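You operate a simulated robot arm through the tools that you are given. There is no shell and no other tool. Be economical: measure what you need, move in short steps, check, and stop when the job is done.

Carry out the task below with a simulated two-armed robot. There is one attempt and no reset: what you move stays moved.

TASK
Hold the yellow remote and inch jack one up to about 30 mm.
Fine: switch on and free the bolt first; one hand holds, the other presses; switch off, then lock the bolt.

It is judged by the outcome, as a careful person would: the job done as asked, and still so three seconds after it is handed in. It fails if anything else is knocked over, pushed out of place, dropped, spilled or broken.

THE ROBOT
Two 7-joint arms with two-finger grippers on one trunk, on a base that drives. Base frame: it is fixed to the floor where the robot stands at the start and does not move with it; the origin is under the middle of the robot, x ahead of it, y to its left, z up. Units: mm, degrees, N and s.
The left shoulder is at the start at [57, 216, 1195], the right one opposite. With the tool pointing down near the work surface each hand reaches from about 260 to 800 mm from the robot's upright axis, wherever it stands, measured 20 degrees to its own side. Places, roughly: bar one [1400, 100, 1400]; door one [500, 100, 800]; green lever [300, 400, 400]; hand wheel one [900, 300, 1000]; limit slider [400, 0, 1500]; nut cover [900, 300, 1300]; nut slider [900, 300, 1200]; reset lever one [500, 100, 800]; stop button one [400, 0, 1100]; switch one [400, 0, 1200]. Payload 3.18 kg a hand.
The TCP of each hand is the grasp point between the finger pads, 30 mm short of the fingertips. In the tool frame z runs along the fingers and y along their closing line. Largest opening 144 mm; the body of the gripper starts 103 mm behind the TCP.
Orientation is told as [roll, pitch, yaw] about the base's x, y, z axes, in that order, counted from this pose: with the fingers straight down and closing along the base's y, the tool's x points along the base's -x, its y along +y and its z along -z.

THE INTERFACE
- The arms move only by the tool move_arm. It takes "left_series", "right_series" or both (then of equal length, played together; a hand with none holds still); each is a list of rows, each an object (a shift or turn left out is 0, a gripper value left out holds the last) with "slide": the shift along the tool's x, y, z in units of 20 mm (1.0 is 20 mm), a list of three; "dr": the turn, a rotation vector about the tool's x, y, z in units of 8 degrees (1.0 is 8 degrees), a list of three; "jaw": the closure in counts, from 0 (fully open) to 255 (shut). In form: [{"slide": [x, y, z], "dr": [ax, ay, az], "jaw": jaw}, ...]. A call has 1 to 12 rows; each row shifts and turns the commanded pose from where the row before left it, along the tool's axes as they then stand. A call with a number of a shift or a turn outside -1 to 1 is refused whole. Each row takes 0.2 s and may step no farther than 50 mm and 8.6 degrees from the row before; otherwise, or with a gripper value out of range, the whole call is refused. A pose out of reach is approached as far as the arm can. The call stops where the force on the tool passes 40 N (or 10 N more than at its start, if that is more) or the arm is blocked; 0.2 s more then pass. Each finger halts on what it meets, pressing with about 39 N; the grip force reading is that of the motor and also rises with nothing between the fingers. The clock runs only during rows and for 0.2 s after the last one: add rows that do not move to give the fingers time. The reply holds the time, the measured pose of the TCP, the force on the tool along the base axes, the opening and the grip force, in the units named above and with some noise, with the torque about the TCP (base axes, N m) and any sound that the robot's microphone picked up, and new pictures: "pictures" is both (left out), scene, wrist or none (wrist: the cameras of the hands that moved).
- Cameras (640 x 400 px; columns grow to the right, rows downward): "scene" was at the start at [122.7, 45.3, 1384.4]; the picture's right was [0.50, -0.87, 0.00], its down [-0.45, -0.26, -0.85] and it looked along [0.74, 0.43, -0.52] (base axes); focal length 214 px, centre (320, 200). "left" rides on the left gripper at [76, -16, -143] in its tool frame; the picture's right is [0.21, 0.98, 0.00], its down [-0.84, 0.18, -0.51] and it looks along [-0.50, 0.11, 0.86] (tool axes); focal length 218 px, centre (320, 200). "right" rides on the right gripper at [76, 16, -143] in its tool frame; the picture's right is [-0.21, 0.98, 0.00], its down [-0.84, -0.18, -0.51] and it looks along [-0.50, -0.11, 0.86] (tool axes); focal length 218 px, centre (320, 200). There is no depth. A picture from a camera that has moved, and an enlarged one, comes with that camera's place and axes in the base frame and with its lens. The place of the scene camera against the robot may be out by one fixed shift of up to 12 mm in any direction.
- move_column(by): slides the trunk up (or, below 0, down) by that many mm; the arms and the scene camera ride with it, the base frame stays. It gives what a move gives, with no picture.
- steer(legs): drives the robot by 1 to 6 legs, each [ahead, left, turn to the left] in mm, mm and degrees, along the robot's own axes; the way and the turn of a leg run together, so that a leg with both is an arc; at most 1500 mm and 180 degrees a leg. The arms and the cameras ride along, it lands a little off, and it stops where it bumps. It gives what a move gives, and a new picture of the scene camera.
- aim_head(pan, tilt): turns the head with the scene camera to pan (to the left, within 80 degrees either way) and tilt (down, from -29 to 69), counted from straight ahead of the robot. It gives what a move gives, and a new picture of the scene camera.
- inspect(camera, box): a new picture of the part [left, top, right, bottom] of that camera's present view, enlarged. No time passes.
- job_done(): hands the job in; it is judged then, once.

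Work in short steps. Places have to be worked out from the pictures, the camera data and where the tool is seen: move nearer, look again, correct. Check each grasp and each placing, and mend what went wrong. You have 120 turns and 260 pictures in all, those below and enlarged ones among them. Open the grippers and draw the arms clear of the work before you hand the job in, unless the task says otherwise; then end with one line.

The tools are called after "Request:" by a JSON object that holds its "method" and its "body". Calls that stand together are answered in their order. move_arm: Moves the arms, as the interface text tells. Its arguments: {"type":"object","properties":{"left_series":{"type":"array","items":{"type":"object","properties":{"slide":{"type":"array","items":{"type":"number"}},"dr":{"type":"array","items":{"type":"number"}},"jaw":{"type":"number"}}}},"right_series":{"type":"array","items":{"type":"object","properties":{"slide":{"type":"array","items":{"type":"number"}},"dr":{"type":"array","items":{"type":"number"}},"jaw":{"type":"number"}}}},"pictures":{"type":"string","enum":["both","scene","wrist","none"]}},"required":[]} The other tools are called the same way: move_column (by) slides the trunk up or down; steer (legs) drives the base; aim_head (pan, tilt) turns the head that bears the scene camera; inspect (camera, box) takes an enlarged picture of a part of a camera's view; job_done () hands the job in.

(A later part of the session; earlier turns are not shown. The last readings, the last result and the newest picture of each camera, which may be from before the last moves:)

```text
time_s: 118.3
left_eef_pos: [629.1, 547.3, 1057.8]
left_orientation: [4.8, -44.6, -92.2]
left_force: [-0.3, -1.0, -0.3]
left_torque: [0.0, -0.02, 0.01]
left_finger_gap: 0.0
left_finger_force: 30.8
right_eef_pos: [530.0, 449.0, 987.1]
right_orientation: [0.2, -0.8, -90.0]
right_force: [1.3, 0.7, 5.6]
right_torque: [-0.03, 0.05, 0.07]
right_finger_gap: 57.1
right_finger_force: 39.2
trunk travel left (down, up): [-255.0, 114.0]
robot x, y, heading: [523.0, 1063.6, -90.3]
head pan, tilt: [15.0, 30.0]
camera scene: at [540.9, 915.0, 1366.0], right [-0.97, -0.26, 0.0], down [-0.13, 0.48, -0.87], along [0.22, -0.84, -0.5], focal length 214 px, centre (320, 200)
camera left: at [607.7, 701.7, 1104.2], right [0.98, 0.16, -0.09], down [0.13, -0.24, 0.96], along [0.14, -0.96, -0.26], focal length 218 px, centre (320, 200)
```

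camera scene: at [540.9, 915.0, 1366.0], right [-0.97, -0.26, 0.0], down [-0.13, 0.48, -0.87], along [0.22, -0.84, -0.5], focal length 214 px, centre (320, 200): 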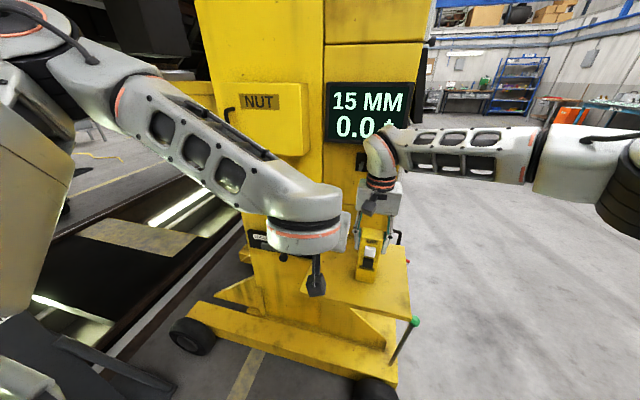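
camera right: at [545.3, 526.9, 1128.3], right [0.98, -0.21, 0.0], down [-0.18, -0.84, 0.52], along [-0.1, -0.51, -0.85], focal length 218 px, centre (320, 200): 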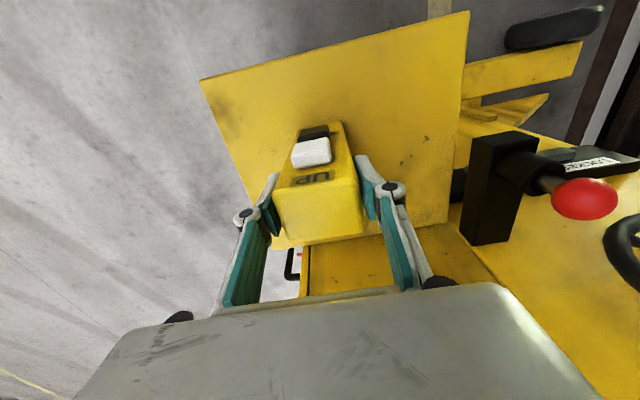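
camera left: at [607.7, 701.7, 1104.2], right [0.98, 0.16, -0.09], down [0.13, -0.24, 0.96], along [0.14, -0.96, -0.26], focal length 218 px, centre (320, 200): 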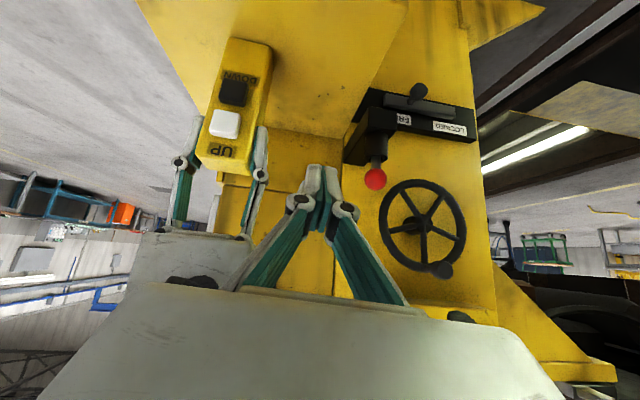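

Good. Button seen at [530, 482, 978]. I lower the left hand, tilt it a bit flatter, then cross to x≈530.

Request:
{"method": "move_arm", "body": {"left_series": [{"slide": [0.54, 0, 0.8]}, {"slide": [0.54, 0, 0.8]}, {"dr": [0, -0.6, 0]}, {"dr": [0, -0.6, 0]}, {"slide": [0, -1, 0]}, {"slide": [0, -1, 0]}, {"slide": [0, -1, 0]}, {"slide": [0, -1, 0]}, {"slide": [0, -0.9, 0]}], "pictures": "both"}}

```text
time_s: 120.3
left_eef_pos: [534.5, 537.8, 1011.8]
left_orientation: [5.7, -54.0, -93.6]
left_force: [0.5, 0.5, 0.3]
left_torque: [-0.02, -0.02, 0.0]
left_finger_gap: 0.0
left_finger_force: 30.4
right_eef_pos: [528.3, 449.9, 987.0]
right_orientation: [0.2, -0.8, -90.1]
right_force: [-0.3, 0.3, 6.2]
right_torque: [0.01, 0.19, 0.05]
right_finger_gap: 57.4
right_finger_force: 39.1
trunk travel left (down, up): [-255.0, 114.0]
robot x, y, heading: [521.9, 1058.6, -89.8]
head pan, tilt: [15.0, 30.0]
camera scene: at [541.0, 915.0, 1366.0], right [-0.97, -0.26, 0.0], down [-0.13, 0.48, -0.87], along [0.22, -0.84, -0.5], focal length 214 px, centre (320, 200)
camera left: at [513.6, 697.7, 1032.9], right [0.98, 0.14, -0.11], down [0.12, -0.08, 0.99], along [0.13, -0.99, -0.09], focal length 218 px, centre (320, 200)
```

scene: 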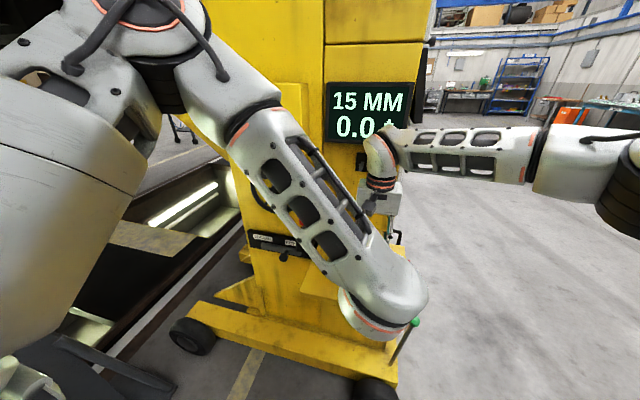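
left: 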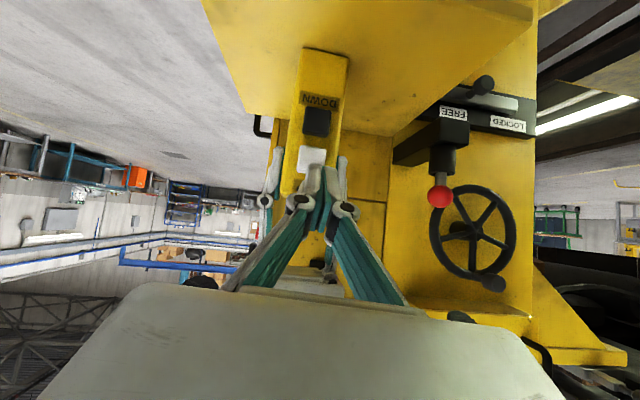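

The display stays readable past the arms. I move the tips to just in front of the white button.

Request:
{"method": "move_arm", "body": {"left_series": [{"slide": [0.1, -0.18, 0.57]}, {"slide": [0.1, -0.18, 0.57]}], "pictures": "none"}}

Request:
{"method": "inspect", "body": {"camera": "left", "box": [240, 40, 400, 220]}}

Request:
{"method": "inspect", "body": {"camera": "right", "box": [200, 60, 440, 260]}}

```text
time_s: 120.9
left_eef_pos: [530.7, 519.4, 999.7]
left_orientation: [4.8, -54.3, -92.5]
left_force: [-0.7, 0.4, -0.2]
left_torque: [0.01, 0.04, 0.03]
left_finger_gap: 0.0
left_finger_force: 30.0
right_eef_pos: [530.3, 450.0, 986.0]
right_orientation: [0.1, -0.9, -90.0]
right_force: [1.3, -0.1, 4.2]
right_torque: [0.01, 0.1, -0.01]
right_finger_gap: 57.4
right_finger_force: 39.3
trunk travel left (down, up): [-255.0, 114.0]
robot x, y, heading: [528.6, 1059.7, -90.0]
head pan, tilt: [15.0, 30.0]
```

```text
2.22 times, centred on (320, 130) of left
camera zoom: at [508.8, 678.8, 1020.1], right [0.98, 0.14, -0.12], down [0.13, -0.07, 0.99], along [0.13, -0.99, -0.09], focal length 485 px, centre (320, 356)
```

zoom: 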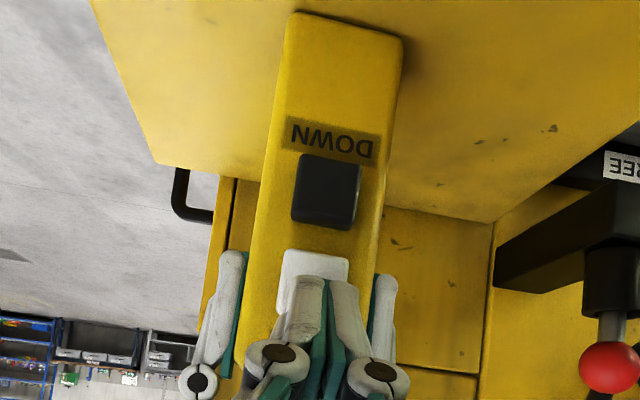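

```text
2.00 times, centred on (320, 160) of right
camera zoom: at [545.2, 527.1, 1128.1], right [0.98, -0.21, 0.0], down [-0.18, -0.84, 0.52], along [-0.1, -0.51, -0.86], focal length 436 px, centre (320, 280)
```

zoom: 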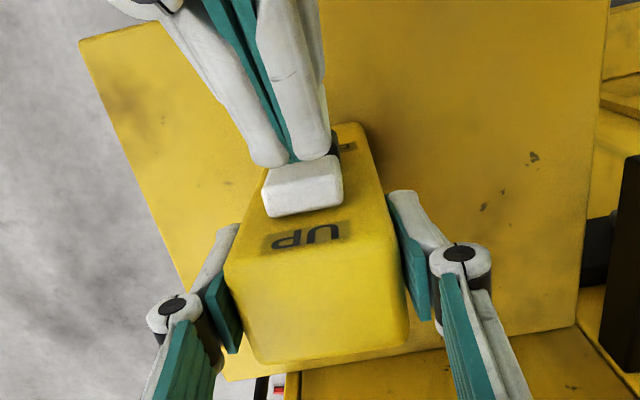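

Tips are right in front of the button. I push toward −y in 3 mm steps.

Request:
{"method": "move_arm", "body": {"left_series": [{"slide": [-0.09, 0.1, 0.12]}, {"slide": [-0.09, 0, 0.12]}, {"slide": [-0.09, 0, 0.12]}], "pictures": "scene"}}

Request:
{"method": "inspect", "body": {"camera": "right", "box": [200, 60, 440, 260]}}

```text
time_s: 121.7
left_eef_pos: [534.4, 509.7, 1000.0]
left_orientation: [4.7, -54.2, -92.3]
left_force: [0.0, 1.0, 0.1]
left_torque: [0.02, -0.02, 0.03]
left_finger_gap: 0.0
left_finger_force: 31.1
right_eef_pos: [529.8, 448.7, 986.9]
right_orientation: [0.0, -0.8, -90.0]
right_force: [1.6, 0.8, 4.1]
right_torque: [0.05, 0.04, -0.03]
right_finger_gap: 57.4
right_finger_force: 38.9
trunk travel left (down, up): [-255.0, 114.0]
robot x, y, heading: [521.7, 1064.0, -90.3]
head pan, tilt: [15.0, 30.0]
camera scene: at [541.4, 915.0, 1366.0], right [-0.97, -0.26, 0.0], down [-0.13, 0.48, -0.87], along [0.22, -0.84, -0.5], focal length 214 px, centre (320, 200)
```

scene: 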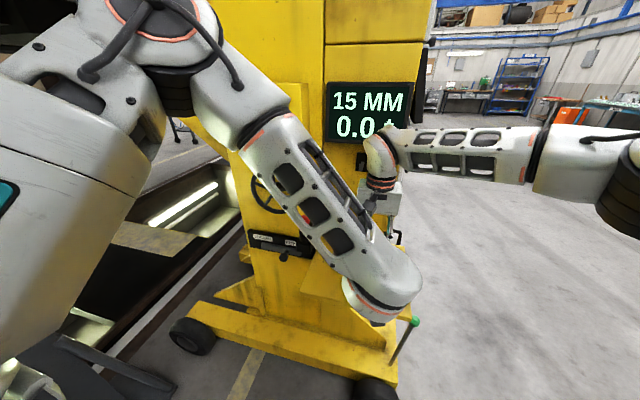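

```text
2.00 times, centred on (320, 160) of right
camera zoom: at [545.2, 527.1, 1128.1], right [0.98, -0.21, 0.0], down [-0.18, -0.84, 0.52], along [-0.1, -0.51, -0.86], focal length 436 px, centre (320, 280)
```

zoom: 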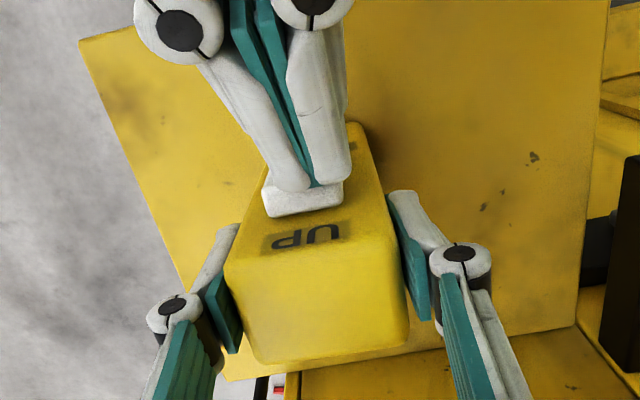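

Well centred, just short of contact. Two more steps.

Request:
{"method": "move_arm", "body": {"left_series": [{"slide": [-0.09, 0, 0.12]}, {"slide": [-0.09, 0, 0.12]}], "pictures": "scene"}}

```text
time_s: 122.3
left_eef_pos: [535.7, 502.7, 1001.1]
left_orientation: [4.5, -54.1, -91.9]
left_force: [-0.5, 0.8, 1.0]
left_torque: [0.01, 0.04, -0.02]
left_finger_gap: 0.2
left_finger_force: 30.7
right_eef_pos: [529.3, 449.8, 987.2]
right_orientation: [0.1, -0.8, -90.0]
right_force: [1.8, 0.2, 2.1]
right_torque: [0.06, 0.04, -0.05]
right_finger_gap: 57.4
right_finger_force: 38.9
trunk travel left (down, up): [-255.0, 114.0]
robot x, y, heading: [520.2, 1056.6, -90.1]
head pan, tilt: [15.0, 30.0]
camera scene: at [541.3, 915.0, 1366.0], right [-0.97, -0.26, 0.0], down [-0.13, 0.48, -0.87], along [0.22, -0.84, -0.5], focal length 214 px, centre (320, 200)
```

scene: 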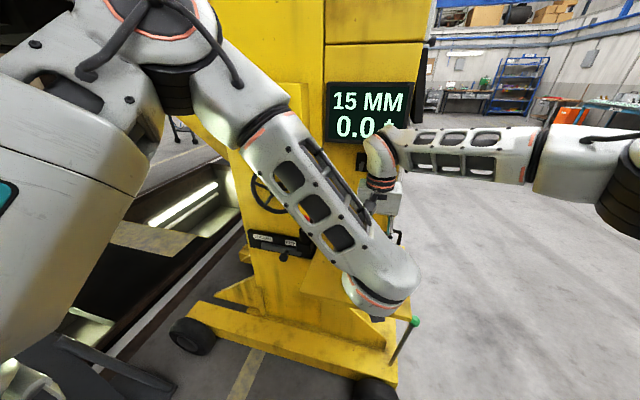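

Request:
{"method": "move_arm", "body": {"left_series": [{"slide": [-0.09, -0.1, 0.12]}, {"slide": [-0.09, -0.1, 0.12]}], "pictures": "scene"}}

Request:
{"method": "inspect", "body": {"camera": "right", "box": [200, 60, 440, 260]}}

```text
time_s: 122.9
left_eef_pos: [535.7, 495.3, 1002.9]
left_orientation: [3.8, -54.2, -91.1]
left_force: [-1.8, 10.3, 6.5]
left_torque: [0.0, 0.04, -0.08]
left_finger_gap: 6.1
left_finger_force: 30.6
right_eef_pos: [530.3, 448.4, 986.7]
right_orientation: [0.1, -0.9, -90.0]
right_force: [2.7, -7.5, 1.5]
right_torque: [0.37, -0.02, -0.12]
right_finger_gap: 57.5
right_finger_force: 38.4
trunk travel left (down, up): [-255.0, 114.0]
robot x, y, heading: [522.8, 1060.3, -90.0]
head pan, tilt: [15.0, 30.0]
camera scene: at [541.3, 915.2, 1366.0], right [-0.97, -0.26, 0.0], down [-0.13, 0.48, -0.87], along [0.22, -0.84, -0.5], focal length 214 px, centre (320, 200)
```

scene: 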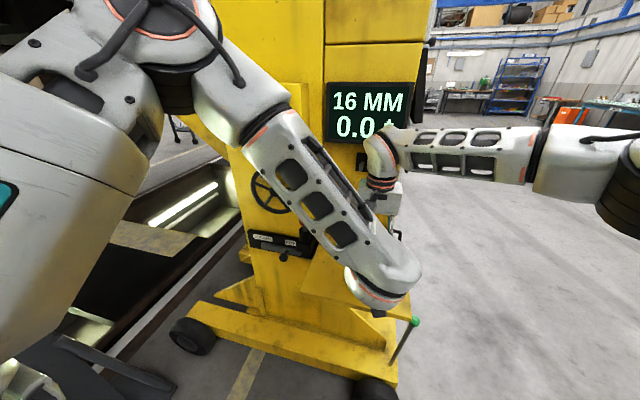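

```text
2.00 times, centred on (320, 160) of right
camera zoom: at [544.7, 526.6, 1127.9], right [0.98, -0.21, 0.0], down [-0.18, -0.83, 0.52], along [-0.11, -0.51, -0.85], focal length 436 px, centre (320, 280)
```

zoom: 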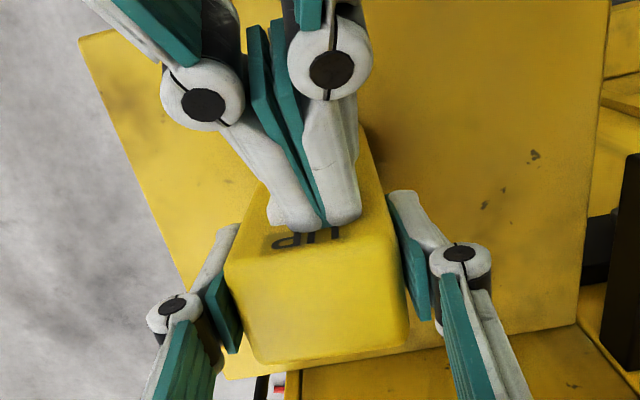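

Jack is moving: 16 mm, the button is pressed. I hold for one short row and read the rate.

Request:
{"method": "move_arm", "body": {"left_series": [{}], "pictures": "none"}}

Request:
{"method": "inspect", "body": {"camera": "scene", "box": [310, 70, 430, 150]}}

```text
time_s: 123.3
left_eef_pos: [535.2, 495.1, 1001.6]
left_orientation: [3.9, -54.2, -91.1]
left_force: [-3.6, 15.4, 13.1]
left_torque: [-0.18, 0.07, -0.13]
left_finger_gap: 6.2
left_finger_force: 30.8
right_eef_pos: [529.9, 449.3, 988.2]
right_orientation: [0.1, -1.0, -90.1]
right_force: [4.6, -14.2, -2.6]
right_torque: [0.23, 0.22, -0.18]
right_finger_gap: 57.3
right_finger_force: 38.5
trunk travel left (down, up): [-255.0, 114.0]
robot x, y, heading: [526.6, 1060.8, -90.0]
head pan, tilt: [15.0, 30.0]
```

```text
5.00 times, centred on (370, 110) of scene
camera zoom: at [541.3, 915.3, 1366.1], right [-0.97, -0.26, 0.0], down [-0.13, 0.48, -0.87], along [0.22, -0.84, -0.5], focal length 1072 px, centre (70, 650)
```

zoom: 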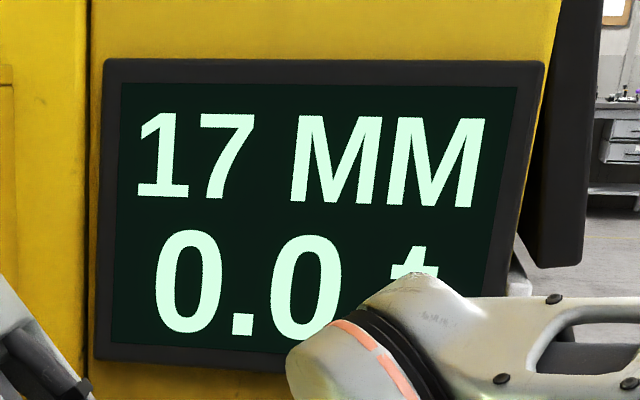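

About 2.5 mm/s. I keep holding 8 rows and check.

Request:
{"method": "move_arm", "body": {"left_series": [{}, {}, {}, {}, {}, {}, {}, {}], "pictures": "none"}}

Request:
{"method": "inspect", "body": {"camera": "scene", "box": [310, 70, 430, 150]}}

```text
time_s: 125.1
left_eef_pos: [534.1, 496.2, 1000.7]
left_orientation: [4.1, -54.1, -91.2]
left_force: [0.2, 17.5, 6.4]
left_torque: [0.03, 0.07, -0.09]
left_finger_gap: 5.9
left_finger_force: 30.9
right_eef_pos: [529.1, 448.7, 986.5]
right_orientation: [0.0, -0.7, -89.9]
right_force: [1.4, -16.9, -0.3]
right_torque: [-0.39, 0.04, 0.02]
right_finger_gap: 57.3
right_finger_force: 38.8
trunk travel left (down, up): [-255.0, 114.0]
robot x, y, heading: [520.4, 1062.2, -89.8]
head pan, tilt: [15.0, 30.0]
```

```text
5.00 times, centred on (370, 110) of scene
camera zoom: at [541.3, 914.6, 1365.9], right [-0.97, -0.26, 0.0], down [-0.13, 0.48, -0.87], along [0.22, -0.84, -0.5], focal length 1072 px, centre (70, 650)
```

zoom: 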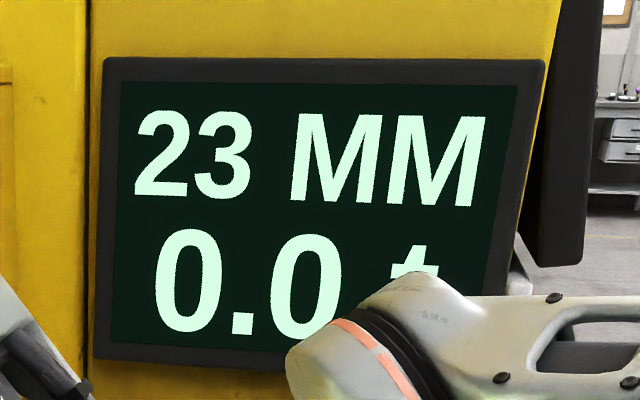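

23 mm, about 3.2 mm/s. Hold 5 more rows, then check.

Request:
{"method": "move_arm", "body": {"left_series": [{}, {}, {}, {}, {}], "pictures": "none"}}

Request:
{"method": "inspect", "body": {"camera": "scene", "box": [310, 70, 430, 150]}}

```text
time_s: 126.3
left_eef_pos: [535.0, 495.3, 1002.6]
left_orientation: [4.1, -54.2, -91.2]
left_force: [3.5, 17.2, 1.0]
left_torque: [0.21, -0.04, 0.06]
left_finger_gap: 6.0
left_finger_force: 30.7
right_eef_pos: [529.0, 448.5, 987.3]
right_orientation: [0.1, -0.9, -90.0]
right_force: [-2.4, -18.5, 1.6]
right_torque: [0.02, -0.02, 0.05]
right_finger_gap: 57.3
right_finger_force: 39.1
trunk travel left (down, up): [-255.0, 114.0]
robot x, y, heading: [526.1, 1061.9, -89.9]
head pan, tilt: [15.0, 30.0]
```

```text
5.00 times, centred on (370, 110) of scene
camera zoom: at [541.3, 914.6, 1365.9], right [-0.97, -0.26, 0.0], down [-0.13, 0.48, -0.87], along [0.22, -0.84, -0.5], focal length 1072 px, centre (70, 650)
```

zoom: 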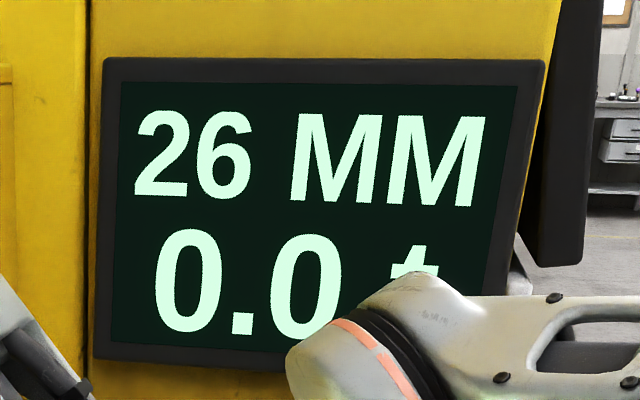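

26 mm. Three more rows of hold.

Request:
{"method": "move_arm", "body": {"left_series": [{}, {}, {}], "pictures": "none"}}

Request:
{"method": "inspect", "body": {"camera": "scene", "box": [310, 70, 430, 150]}}

```text
time_s: 127.1
left_eef_pos: [535.2, 495.1, 1002.0]
left_orientation: [4.0, -54.2, -91.1]
left_force: [3.6, 18.3, 0.3]
left_torque: [0.23, -0.1, 0.08]
left_finger_gap: 6.0
left_finger_force: 30.3
right_eef_pos: [529.3, 447.3, 987.3]
right_orientation: [0.0, -0.8, -90.0]
right_force: [-3.5, -17.0, 1.6]
right_torque: [-0.02, 0.04, 0.01]
right_finger_gap: 57.4
right_finger_force: 39.0
trunk travel left (down, up): [-255.0, 114.0]
robot x, y, heading: [524.4, 1061.5, -90.0]
head pan, tilt: [15.0, 30.0]
```

```text
5.00 times, centred on (370, 110) of scene
camera zoom: at [541.2, 914.7, 1366.0], right [-0.97, -0.26, 0.0], down [-0.13, 0.48, -0.87], along [0.22, -0.84, -0.5], focal length 1072 px, centre (70, 650)
```

zoom: 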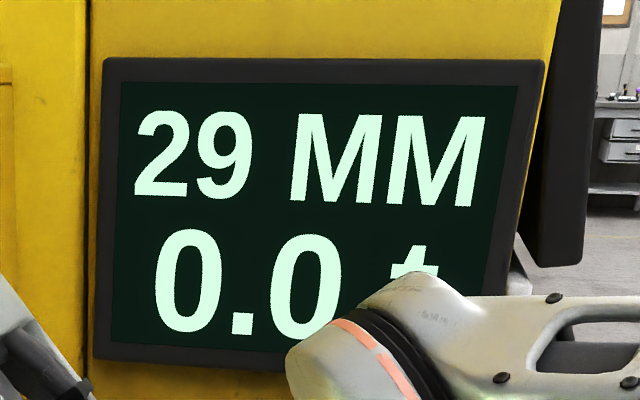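

29 mm: release now by withdrawing quickly.

Request:
{"method": "move_arm", "body": {"left_series": [{"slide": [0.59, 0, -0.81]}, {"slide": [0.59, 0, -0.81]}], "pictures": "none"}}

Request:
{"method": "inspect", "body": {"camera": "scene", "box": [310, 70, 430, 150]}}

```text
time_s: 127.9
left_eef_pos: [557.2, 522.7, 996.9]
left_orientation: [2.0, -52.9, -86.2]
left_force: [0.4, 0.6, 0.2]
left_torque: [0.03, 0.0, 0.0]
left_finger_gap: 0.0
left_finger_force: 30.8
right_eef_pos: [530.9, 451.2, 988.3]
right_orientation: [0.0, -0.6, -89.9]
right_force: [-1.1, 2.2, 3.6]
right_torque: [0.13, 0.27, -0.08]
right_finger_gap: 57.4
right_finger_force: 39.3
trunk travel left (down, up): [-255.0, 114.0]
robot x, y, heading: [520.6, 1061.4, -89.9]
head pan, tilt: [15.0, 30.0]
stopped in row 2 (left hand): the arm was blocked; the commanded pose is now the measured one
```

```text
5.00 times, centred on (370, 110) of scene
camera zoom: at [541.6, 914.9, 1365.9], right [-0.97, -0.26, 0.0], down [-0.13, 0.48, -0.87], along [0.22, -0.84, -0.5], focal length 1072 px, centre (70, 650)
```

zoom: 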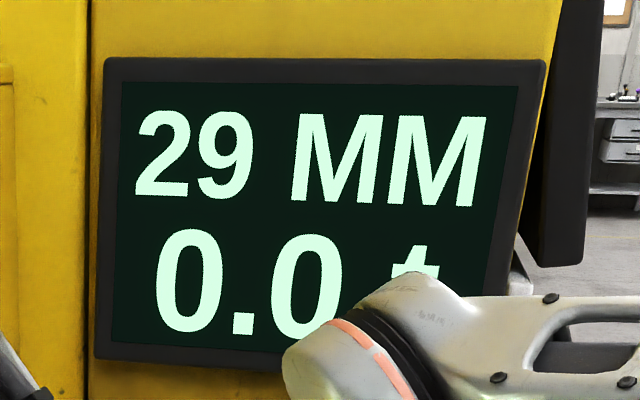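

29 mm and steady; that's about 30. The left arm is near its inner limit, so I move it sideways to the left, clear of the remote.

Request:
{"method": "move_arm", "body": {"left_series": [{"slide": [0, 0.5, 0]}, {"slide": [0, 1, 0]}, {"slide": [0, 1, 0]}, {"slide": [0, 1, 0]}, {"slide": [0, 1, 0]}, {"slide": [0, 1, 0]}, {"slide": [0, 1, 0]}, {"slide": [0, 1, 0]}, {"slide": [0, 1, 0]}], "pictures": "scene"}}

```text
time_s: 129.9
left_eef_pos: [725.2, 541.6, 999.9]
left_orientation: [2.5, -52.9, -87.1]
left_force: [0.2, -0.6, 0.3]
left_torque: [0.02, 0.04, 0.0]
left_finger_gap: 0.0
left_finger_force: 30.5
right_eef_pos: [531.0, 451.7, 987.5]
right_orientation: [0.1, -0.5, -89.9]
right_force: [1.7, 2.2, 4.3]
right_torque: [0.0, 0.06, -0.03]
right_finger_gap: 57.4
right_finger_force: 38.7
trunk travel left (down, up): [-255.0, 114.0]
robot x, y, heading: [525.8, 1061.9, -89.9]
head pan, tilt: [15.0, 30.0]
camera scene: at [541.9, 915.3, 1366.0], right [-0.97, -0.26, 0.0], down [-0.13, 0.48, -0.87], along [0.22, -0.84, -0.5], focal length 214 px, centre (320, 200)
```

scene: 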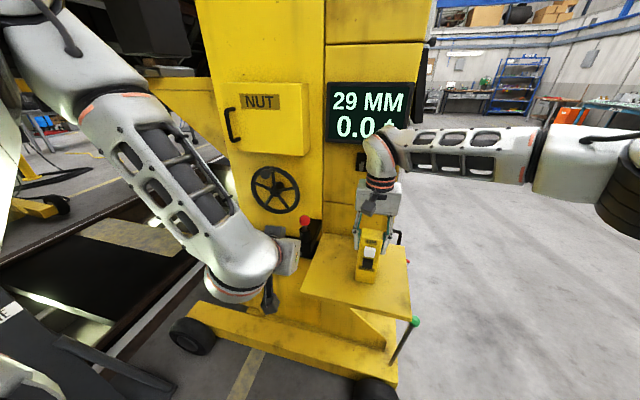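

I release the remote and lift the right hand straight up.

Request:
{"method": "move_arm", "body": {"right_series": [{"jaw": 60}, {}, {}, {"slide": [0, 0, -1]}, {"slide": [0, 0, -1]}, {"slide": [0, 0, -1]}, {"slide": [0, 0, -1]}, {"slide": [0, 0, -1]}, {"slide": [0, 0, -1]}, {"slide": [0, 0, -1]}, {"slide": [0, 0, -1]}], "pictures": "both"}}

```text
time_s: 132.3
left_eef_pos: [725.3, 540.0, 1000.6]
left_orientation: [2.7, -53.0, -87.1]
left_force: [0.2, 0.4, -0.5]
left_torque: [-0.02, -0.02, -0.03]
left_finger_gap: 0.2
left_finger_force: 30.3
right_eef_pos: [531.5, 451.5, 1147.4]
right_orientation: [0.1, -0.5, -90.0]
right_force: [0.0, -0.3, -0.6]
right_torque: [0.01, -0.02, 0.02]
right_finger_gap: 110.1
right_finger_force: 0.1
trunk travel left (down, up): [-255.0, 114.0]
robot x, y, heading: [524.4, 1060.9, -89.9]
head pan, tilt: [15.0, 30.0]
camera scene: at [541.5, 915.0, 1366.0], right [-0.97, -0.26, 0.0], down [-0.13, 0.48, -0.87], along [0.22, -0.84, -0.5], focal length 214 px, centre (320, 200)
camera right: at [546.2, 529.3, 1289.1], right [0.98, -0.21, 0.0], down [-0.18, -0.84, 0.51], along [-0.1, -0.5, -0.86], focal length 218 px, centre (320, 200)
```

scene: 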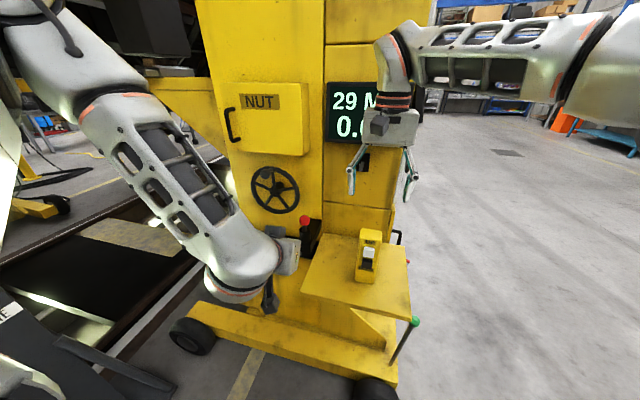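
right: 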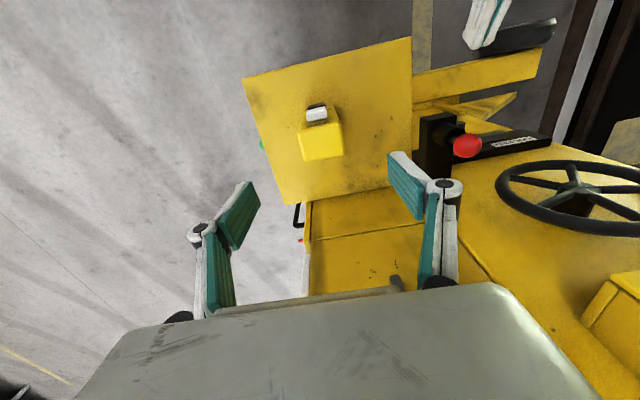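

The remote stands in place and the display shows 29. Next switch OFF: I raise both hands, then drive back round to the panel.

Request:
{"method": "move_arm", "body": {"left_series": [{"slide": [-0.8, 0, -0.58]}, {"slide": [-0.8, 0, -0.58]}, {"slide": [-0.8, 0, -0.58]}, {"slide": [-0.8, 0, -0.58]}, {"slide": [-0.8, 0, -0.58]}, {"slide": [-0.8, 0, -0.58]}], "right_series": [{"slide": [0, 0, -1]}, {"slide": [0, 0, -1]}, {}, {}, {}, {}], "pictures": "none"}}

Request:
{"method": "steer", "body": {"legs": [[0, -800, 0], [0, 0, 90], [0, -810, 0]]}}

```text
time_s: 133.7
left_eef_pos: [720.7, 536.1, 1119.8]
left_orientation: [2.7, -52.9, -87.2]
left_force: [-0.9, 0.1, -0.1]
left_torque: [0.0, 0.01, 0.02]
left_finger_gap: 0.0
left_finger_force: 30.8
right_eef_pos: [528.9, 452.0, 1178.0]
right_orientation: [0.2, -0.7, -90.2]
right_force: [0.0, 1.0, -0.7]
right_torque: [-0.03, 0.01, 0.03]
right_finger_gap: 110.1
right_finger_force: 0.0
right hand out of reach, approached as far as the arm can: row 2
trunk travel left (down, up): [-255.0, 114.0]
robot x, y, heading: [523.2, 1063.0, -89.7]
head pan, tilt: [15.0, 30.0]
```

```text
time_s: 152.1
left_eef_pos: [250.1, 450.2, 1121.0]
left_orientation: [2.5, -52.9, 3.4]
left_force: [-0.6, 0.9, 0.0]
left_torque: [0.02, -0.03, 0.0]
left_finger_gap: 0.1
left_finger_force: 30.7
right_eef_pos: [337.2, 259.9, 1177.9]
right_orientation: [0.3, -0.6, 0.4]
right_force: [-0.1, 0.5, -0.3]
right_torque: [-0.01, -0.02, 0.01]
right_finger_gap: 110.3
right_finger_force: 0.1
trunk travel left (down, up): [-255.0, 114.0]
robot x, y, heading: [-271.1, 248.6, 0.6]
head pan, tilt: [15.0, 30.0]
camera scene: at [-132.0, 273.4, 1365.9], right [0.27, -0.96, 0.0], down [-0.48, -0.13, -0.87], along [0.83, 0.23, -0.5], focal length 214 px, centre (320, 200)
```

scene: 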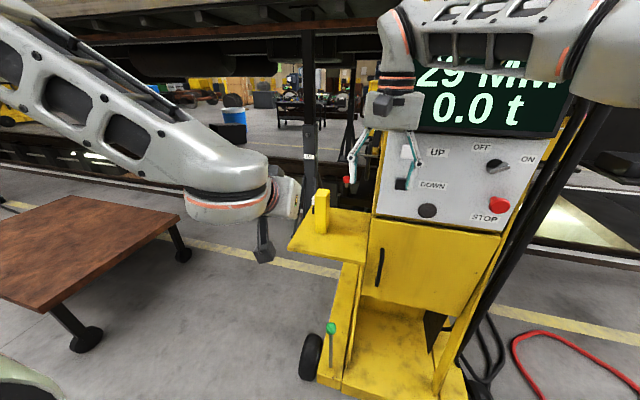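

Back at the panel; paddle still at ON. I lower the trunk by 100 (the setting that worked), move the right hand in front of the switch and pitch it forward.

Request:
{"method": "move_column", "body": {"by": -100}}

Request:
{"method": "move_arm", "body": {"right_series": [{"slide": [0.3, -1, 0]}, {"slide": [0.3, -1, 0]}, {"slide": [0, -1, 0]}, {"slide": [0, -1, 0]}, {"slide": [0, -1, 0]}, {"slide": [0, -1, 0]}, {"slide": [0, -1, 0]}, {"slide": [0, -1, 0]}, {"slide": [0, -1, 0]}, {"slide": [0, -1, 0]}, {"slide": [0, -1, 0]}, {"slide": [0, -1, 0]}], "pictures": "none"}}

Request:
{"method": "move_arm", "body": {"right_series": [{"slide": [0, -0.5, 0], "dr": [0, -1, 0]}, {"slide": [0, -0.5, 0], "dr": [0, -1, 0]}, {"dr": [0, -1, 0]}, {"dr": [0, -1, 0]}, {"dr": [0, -1, 0]}, {"dr": [0, -1, 0]}, {"dr": [0, -1, 0]}, {"dr": [0, -1, 0]}, {"dr": [0, -0.7, 0]}], "pictures": "both"}}

```text
time_s: 153.4
left_eef_pos: [261.1, 449.1, 975.1]
left_orientation: [3.0, -47.1, 3.2]
left_force: [-0.4, 0.0, -0.4]
left_torque: [0.01, -0.02, 0.02]
left_finger_gap: 0.0
left_finger_force: 30.9
right_eef_pos: [334.9, 260.1, 1080.4]
right_orientation: [0.3, -0.9, 0.5]
right_force: [-1.3, 0.6, 0.5]
right_torque: [0.01, -0.05, -0.02]
right_finger_gap: 110.3
right_finger_force: 0.1
trunk travel left (down, up): [-155.0, 214.0]
robot x, y, heading: [-273.3, 247.3, 0.9]
head pan, tilt: [15.0, 30.0]
```

```text
time_s: 156.0
left_eef_pos: [262.7, 449.4, 972.3]
left_orientation: [3.2, -46.8, 3.0]
left_force: [0.8, 0.0, -0.1]
left_torque: [0.0, 0.01, -0.01]
left_finger_gap: 0.0
left_finger_force: 30.6
right_eef_pos: [326.5, 19.4, 1076.6]
right_orientation: [0.3, -0.6, 0.4]
right_force: [-0.2, 0.1, -0.3]
right_torque: [-0.01, 0.0, -0.02]
right_finger_gap: 110.4
right_finger_force: 0.1
trunk travel left (down, up): [-155.0, 214.0]
robot x, y, heading: [-275.5, 247.9, 0.6]
head pan, tilt: [15.0, 30.0]
```

```text
time_s: 158.0
left_eef_pos: [262.5, 450.9, 973.6]
left_orientation: [2.9, -47.0, 3.1]
left_force: [0.3, 0.3, -0.6]
left_torque: [-0.03, 0.02, -0.02]
left_finger_gap: 0.0
left_finger_force: 30.6
right_eef_pos: [333.3, 7.8, 1079.9]
right_orientation: [0.5, -69.7, 0.3]
right_force: [-0.5, 0.3, 1.0]
right_torque: [-0.03, -0.03, -0.07]
right_finger_gap: 110.2
right_finger_force: 0.1
right hand out of reach, approached as far as the arm can: row 9
trunk travel left (down, up): [-155.0, 214.0]
robot x, y, heading: [-270.0, 247.4, 0.5]
head pan, tilt: [15.0, 30.0]
camera scene: at [-54.5, 276.1, 1259.9], right [0.27, -0.96, 0.0], down [-0.48, -0.14, -0.87], along [0.83, 0.23, -0.5], focal length 214 px, centre (320, 200)
camera right: at [172.5, 20.1, 1058.5], right [0.06, 0.98, 0.2], down [-0.18, -0.19, 0.97], along [0.98, -0.09, 0.17], focal length 218 px, centre (320, 200)
```

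scene: 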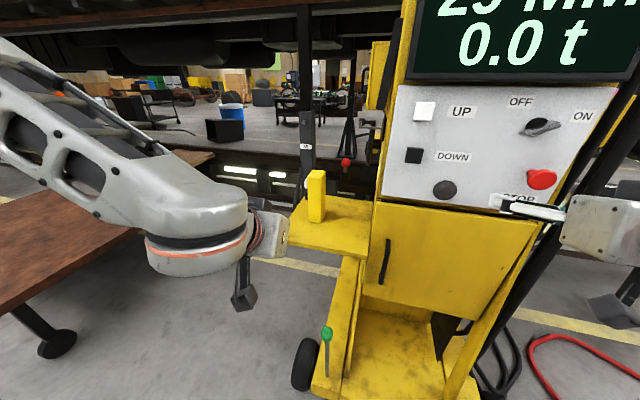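
right: 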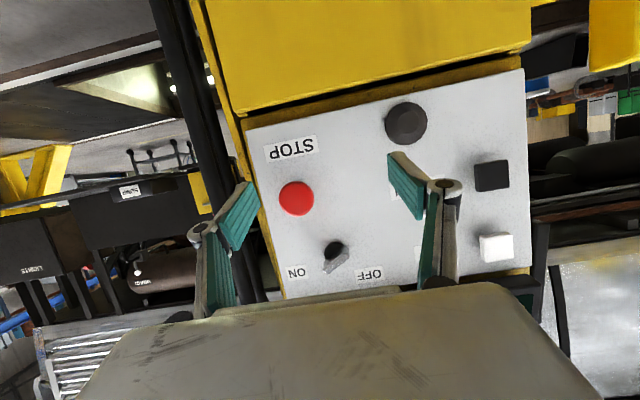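

Same as before. I raise to switch height, level to −80°, narrow the fingers, and roll 40° to match the paddle.

Request:
{"method": "move_arm", "body": {"right_series": [{"slide": [-0.93, -0.1, -0.36], "jaw": 165}, {"slide": [-0.93, -0.1, -0.36]}, {"slide": [-0.93, -0.1, -0.36]}, {"slide": [-0.93, -0.1, -0.36]}, {"slide": [-0.93, -0.1, -0.36]}, {"slide": [-0.23, 0, -0.1], "dr": [0, -0.7, 0]}, {"dr": [0, -0.6, 0]}, {"dr": [-0.165, 0, 0.986]}, {"dr": [-0.165, 0, 0.986]}, {"dr": [-0.165, 0, 0.986]}, {"dr": [-0.165, 0, 0.986]}, {"dr": [-0.165, 0, 0.986]}], "pictures": "both"}}

```text
time_s: 160.6
left_eef_pos: [261.8, 449.4, 972.9]
left_orientation: [3.0, -46.9, 3.0]
left_force: [0.1, 0.3, 0.3]
left_torque: [-0.01, 0.05, 0.01]
left_finger_gap: 0.0
left_finger_force: 30.8
right_eef_pos: [331.7, -5.7, 1185.1]
right_orientation: [79.3, -48.8, -75.3]
right_force: [-0.2, 0.8, 0.8]
right_torque: [-0.01, -0.01, 0.0]
right_finger_gap: 50.7
right_finger_force: 0.0
trunk travel left (down, up): [-155.0, 214.0]
robot x, y, heading: [-271.8, 246.8, 0.5]
head pan, tilt: [15.0, 30.0]
camera scene: at [-53.4, 274.4, 1259.5], right [0.27, -0.96, 0.0], down [-0.48, -0.13, -0.87], along [0.83, 0.23, -0.5], focal length 214 px, centre (320, 200)
camera right: at [176.7, 38.7, 1154.4], right [0.03, 0.61, 0.79], down [-0.36, -0.73, 0.58], along [0.93, -0.3, 0.2], focal length 218 px, centre (320, 200)
```

scene: 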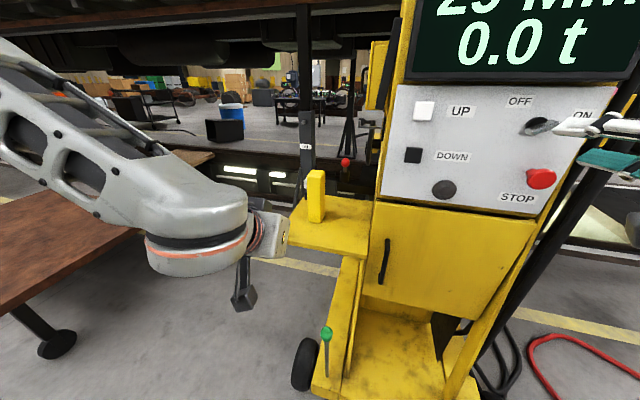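
right: 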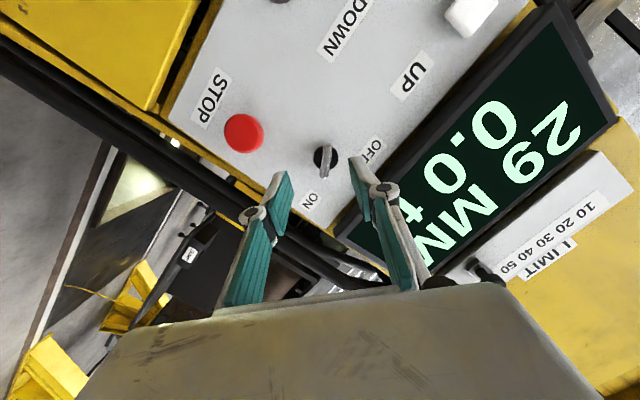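

Hub measured at [457, -1, 1185]. I advance to straddle the paddle and close.

Request:
{"method": "move_arm", "body": {"right_series": [{"slide": [-0.15, 0.025, 0.88]}, {"slide": [-0.15, 0.025, 0.88]}, {"slide": [-0.15, 0.025, 0.88]}, {"slide": [-0.15, 0.025, 0.88]}, {"slide": [-0.15, 0.025, 0.88]}, {"jaw": 210}, {"jaw": 255}, {}, {}], "pictures": "wrist"}}

```text
time_s: 162.6
left_eef_pos: [263.1, 453.1, 973.2]
left_orientation: [2.7, -46.9, 3.3]
left_force: [-0.2, 0.5, -1.5]
left_torque: [0.0, 0.0, 0.01]
left_finger_gap: 0.0
left_finger_force: 30.9
right_eef_pos: [420.7, -7.2, 1192.0]
right_orientation: [79.7, -49.4, -75.3]
right_force: [15.2, 23.9, 21.7]
right_torque: [0.37, -0.15, 0.68]
right_finger_gap: 11.0
right_finger_force: 40.9
right hand out of reach, approached as far as the arm can: row 5
trunk travel left (down, up): [-155.0, 214.0]
robot x, y, heading: [-273.2, 245.7, 0.7]
head pan, tilt: [15.0, 30.0]
camera right: at [265.8, 36.1, 1161.3], right [0.02, 0.62, 0.79], down [-0.36, -0.73, 0.58], along [0.93, -0.29, 0.21], focal length 218 px, centre (320, 200)
```

right: 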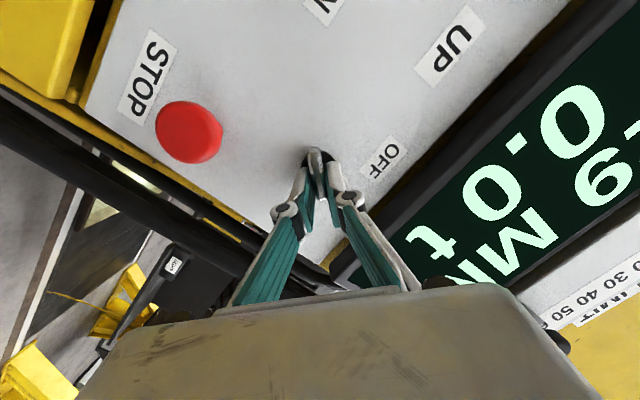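

Gripped, with a slight offset pulling. I ease the offset while turning back counterclockwise.

Request:
{"method": "move_arm", "body": {"right_series": [{"slide": [0.15, 0, 0], "dr": [0.083, 0, -0.493]}, {"slide": [0.15, 0, 0], "dr": [0.165, 0, -0.986]}, {"dr": [0.165, 0, -0.986]}], "pictures": "wrist"}}

```text
time_s: 163.4
left_eef_pos: [261.6, 451.3, 973.4]
left_orientation: [2.7, -46.9, 3.2]
left_force: [-0.3, -0.6, -0.3]
left_torque: [0.0, 0.01, -0.01]
left_finger_gap: 0.1
left_finger_force: 30.3
right_eef_pos: [419.2, -3.2, 1192.3]
right_orientation: [68.3, -68.7, -65.6]
right_force: [18.4, 23.1, 35.1]
right_torque: [0.3, -0.71, 0.24]
right_finger_gap: 10.8
right_finger_force: 40.5
trunk travel left (down, up): [-155.0, 214.0]
robot x, y, heading: [-271.1, 249.9, 0.4]
head pan, tilt: [15.0, 30.0]
camera right: at [264.8, 26.5, 1145.2], right [0.01, 0.85, 0.52], down [-0.37, -0.48, 0.79], along [0.93, -0.2, 0.31], focal length 218 px, centre (320, 200)
```

right: 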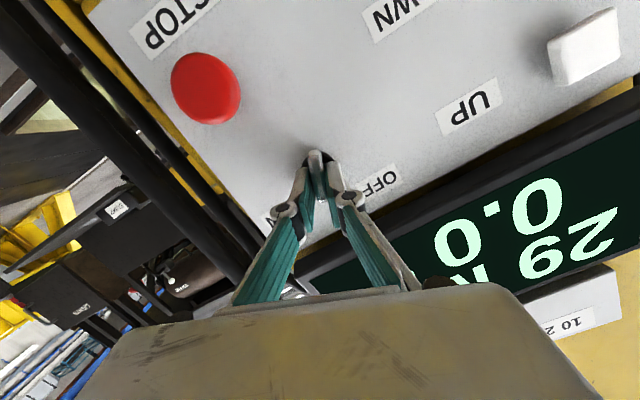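

There's residual strain; I open slightly to let the hand settle, then regrip.

Request:
{"method": "move_arm", "body": {"right_series": [{"jaw": 200}, {}, {}], "pictures": "wrist"}}

```text
time_s: 164.2
left_eef_pos: [264.5, 449.7, 972.7]
left_orientation: [2.9, -46.8, 3.2]
left_force: [-0.7, -0.3, 0.1]
left_torque: [0.03, 0.03, 0.0]
left_finger_gap: 0.2
left_finger_force: 30.4
right_eef_pos: [419.0, -11.2, 1181.8]
right_orientation: [66.0, -67.8, -63.9]
right_force: [2.6, 4.6, -1.3]
right_torque: [-0.08, 0.05, 0.09]
right_finger_gap: 33.4
right_finger_force: 2.4
trunk travel left (down, up): [-155.0, 214.0]
robot x, y, heading: [-271.9, 251.5, 0.5]
head pan, tilt: [15.0, 30.0]
camera right: at [266.0, 21.4, 1138.0], right [0.03, 0.85, 0.53], down [-0.36, -0.49, 0.8], along [0.93, -0.22, 0.29], focal length 218 px, centre (320, 200)
```

right: 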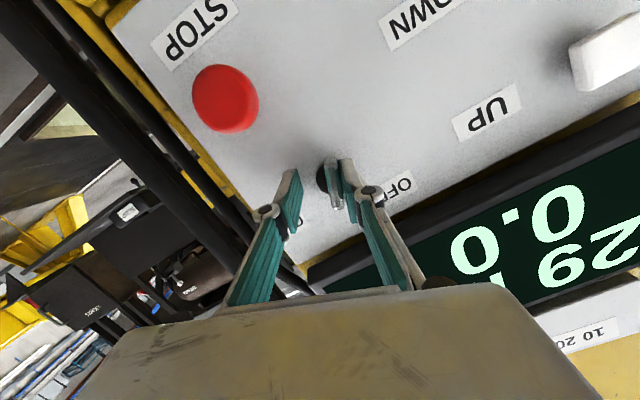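

I recentre (+8 mm y, +4 mm z), regrip and finish turning to vertical plus a little.

Request:
{"method": "move_arm", "body": {"right_series": [{"slide": [-0.07, 0.45, 0]}, {"jaw": 255}, {}, {"dr": [0.165, 0, -0.986]}, {"dr": [0.165, 0, -0.986]}, {"dr": [0.1, 0, -0.6]}], "pictures": "wrist"}}

```text
time_s: 165.6
left_eef_pos: [263.1, 450.3, 971.8]
left_orientation: [2.8, -46.9, 3.1]
left_force: [0.2, -0.1, 0.0]
left_torque: [0.01, -0.02, -0.02]
left_finger_gap: 0.3
left_finger_force: 30.4
right_eef_pos: [420.6, -0.4, 1188.3]
right_orientation: [-4.4, -80.7, 4.8]
right_force: [2.2, 9.5, 2.3]
right_torque: [0.63, 0.24, 0.16]
right_finger_gap: 10.8
right_finger_force: 41.1
trunk travel left (down, up): [-155.0, 214.0]
robot x, y, heading: [-269.3, 248.4, 0.6]
head pan, tilt: [15.0, 30.0]
camera right: at [266.0, 13.8, 1134.5], right [0.03, 0.98, 0.19], down [-0.36, -0.17, 0.92], along [0.93, -0.09, 0.35], focal length 218 px, centre (320, 200)
```

right: 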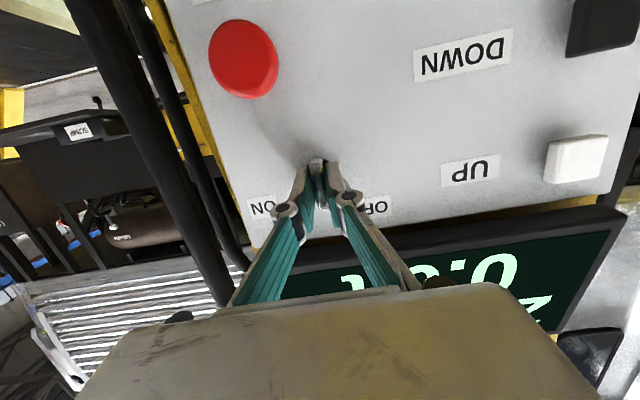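

Near vertical with rising torque (at the stop). A bit more turn, then release and look.

Request:
{"method": "move_arm", "body": {"right_series": [{"dr": [0.1, 0, -0.6]}, {"jaw": 165}, {}, {"slide": [0, 0, -1]}, {"slide": [0, 0, -1]}, {"slide": [0, 0, -1]}, {"slide": [0, 0, -1]}], "pictures": "none"}}

Request:
{"method": "inspect", "body": {"camera": "right", "box": [240, 60, 440, 240]}}

Request:
{"method": "inspect", "body": {"camera": "scene", "box": [380, 60, 640, 220]}}

```text
time_s: 167.2
left_eef_pos: [261.9, 449.3, 973.4]
left_orientation: [3.0, -46.9, 3.0]
left_force: [-0.7, 0.2, 0.4]
left_torque: [-0.02, -0.01, -0.03]
left_finger_gap: 0.0
left_finger_force: 30.4
right_eef_pos: [339.1, -1.5, 1200.3]
right_orientation: [-30.5, -79.2, 30.4]
right_force: [0.5, 1.0, 0.7]
right_torque: [-0.02, 0.01, -0.02]
right_finger_gap: 50.9
right_finger_force: 0.1
trunk travel left (down, up): [-155.0, 214.0]
robot x, y, heading: [-275.1, 246.4, 0.5]
head pan, tilt: [15.0, 30.0]
```

```text
2.22 times, centred on (340, 150) of right
camera zoom: at [184.6, 8.8, 1146.5], right [0.03, 0.99, 0.11], down [-0.36, -0.09, 0.93], along [0.93, -0.07, 0.36], focal length 485 px, centre (276, 311)
```

zoom: 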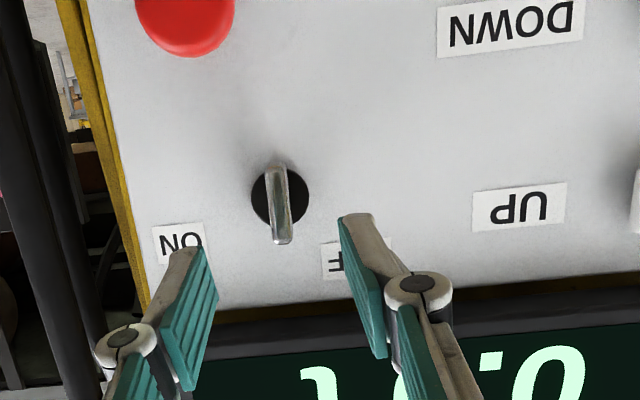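

```text
2.46 times, centred on (510, 140) of scene
camera zoom: at [-53.4, 274.2, 1259.5], right [0.27, -0.96, 0.0], down [-0.48, -0.13, -0.87], along [0.83, 0.23, -0.5], focal length 528 px, centre (-148, 348)
```

zoom: 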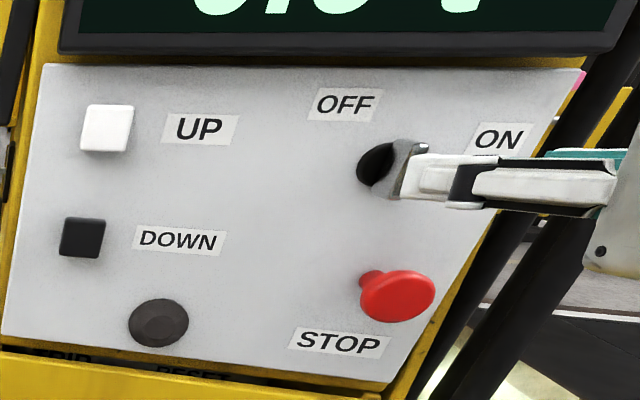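

The paddle is back vertical at OFF (at its stop). Now to the bolt: I raise the left hand to clear the remote, draw the right back, and drive round again.

Request:
{"method": "move_arm", "body": {"left_series": [{"slide": [-0.73, 0, -0.68]}, {"slide": [-0.73, 0, -0.68]}, {"slide": [-0.73, 0, -0.68]}, {"slide": [-0.73, 0, -0.68]}, {"slide": [-0.73, 0, -0.68]}, {"slide": [-0.73, 0, -0.68]}, {"slide": [-0.73, 0, -0.68]}], "pictures": "none"}}

Request:
{"method": "steer", "body": {"legs": [[0, 820, 0], [0, 0, -90], [0, 930, 0]]}}

```text
time_s: 168.8
left_eef_pos: [263.9, 443.3, 1113.1]
left_orientation: [3.0, -46.9, 3.1]
left_force: [0.0, -0.2, 1.2]
left_torque: [0.04, 0.0, 0.0]
left_finger_gap: 0.0
left_finger_force: 30.6
right_eef_pos: [337.8, -0.7, 1200.7]
right_orientation: [-30.5, -79.1, 30.4]
right_force: [-0.4, 0.3, 0.7]
right_torque: [0.01, 0.01, 0.01]
right_finger_gap: 50.7
right_finger_force: 0.1
trunk travel left (down, up): [-155.0, 214.0]
robot x, y, heading: [-270.9, 247.5, 0.5]
head pan, tilt: [15.0, 30.0]
```

```text
time_s: 188.2
left_eef_pos: [851.1, 561.1, 1112.6]
left_orientation: [3.0, -47.0, -85.5]
left_force: [-0.7, 0.2, 0.4]
left_torque: [-0.01, -0.01, -0.03]
left_finger_gap: 0.0
left_finger_force: 30.3
right_eef_pos: [409.5, 474.2, 1200.9]
right_orientation: [-30.5, -79.2, -58.3]
right_force: [0.0, -0.4, 0.2]
right_torque: [-0.02, 0.01, -0.01]
right_finger_gap: 50.8
right_finger_force: 0.0
trunk travel left (down, up): [-155.0, 214.0]
robot x, y, heading: [639.7, 1096.1, -88.2]
head pan, tilt: [15.0, 30.0]
camera scene: at [669.2, 868.0, 1259.3], right [-0.96, -0.29, 0.0], down [-0.15, 0.48, -0.87], along [0.25, -0.83, -0.5], focal length 214 px, centre (320, 200)
```

scene: 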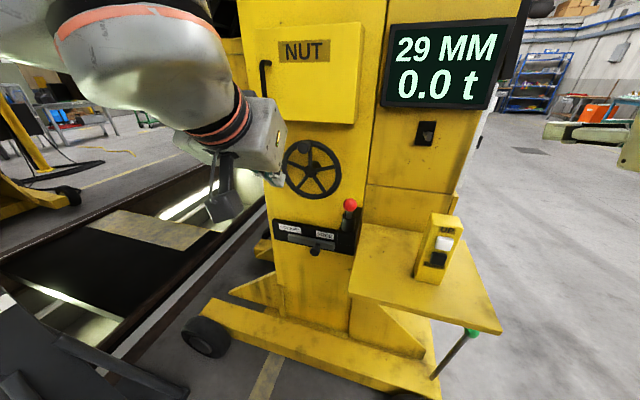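

Arrived. I open the left fingers and descend diagonally toward the bolt knob, now near [853, 335, 733].

Request:
{"method": "move_arm", "body": {"left_series": [{"slide": [0.3, -0.085, 0.966], "jaw": 100}, {"slide": [0.3, -0.085, 0.966]}, {"slide": [0.3, -0.085, 0.966]}, {"slide": [0.3, -0.085, 0.966]}, {"slide": [0.3, -0.085, 0.966]}, {"slide": [0.3, -0.085, 0.966]}, {"slide": [0.3, -0.085, 0.966]}, {"slide": [0.3, -0.085, 0.966]}, {"slide": [0.3, -0.085, 0.966]}, {"slide": [0.3, -0.085, 0.966]}, {"slide": [0.3, -0.085, 0.966]}, {"slide": [0.3, -0.085, 0.966]}], "pictures": "wrist"}}

```text
time_s: 190.8
left_eef_pos: [853.7, 439.8, 900.6]
left_orientation: [3.0, -46.8, -85.7]
left_force: [0.7, 0.0, 0.9]
left_torque: [0.03, -0.02, -0.04]
left_finger_gap: 87.5
left_finger_force: 0.1
right_eef_pos: [409.7, 474.6, 1199.8]
right_orientation: [-30.3, -79.1, -58.4]
right_force: [0.6, -0.3, 0.3]
right_torque: [-0.02, 0.0, 0.03]
right_finger_gap: 50.7
right_finger_force: 0.0
trunk travel left (down, up): [-155.0, 214.0]
robot x, y, heading: [644.0, 1090.4, -88.0]
head pan, tilt: [15.0, 30.0]
camera left: at [818.0, 592.3, 941.1], right [0.96, 0.25, -0.12], down [0.17, -0.19, 0.97], along [0.22, -0.95, -0.22], focal length 218 px, centre (320, 200)
```

left: 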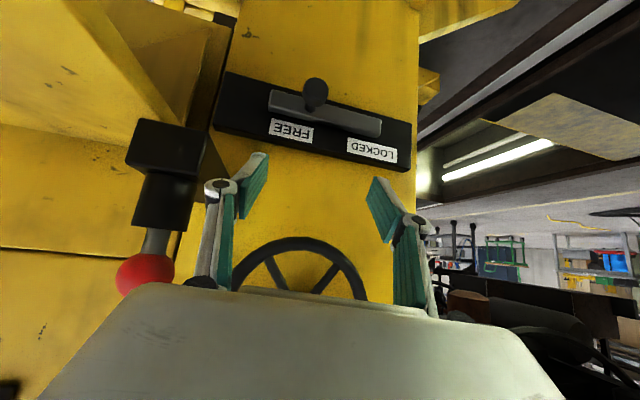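

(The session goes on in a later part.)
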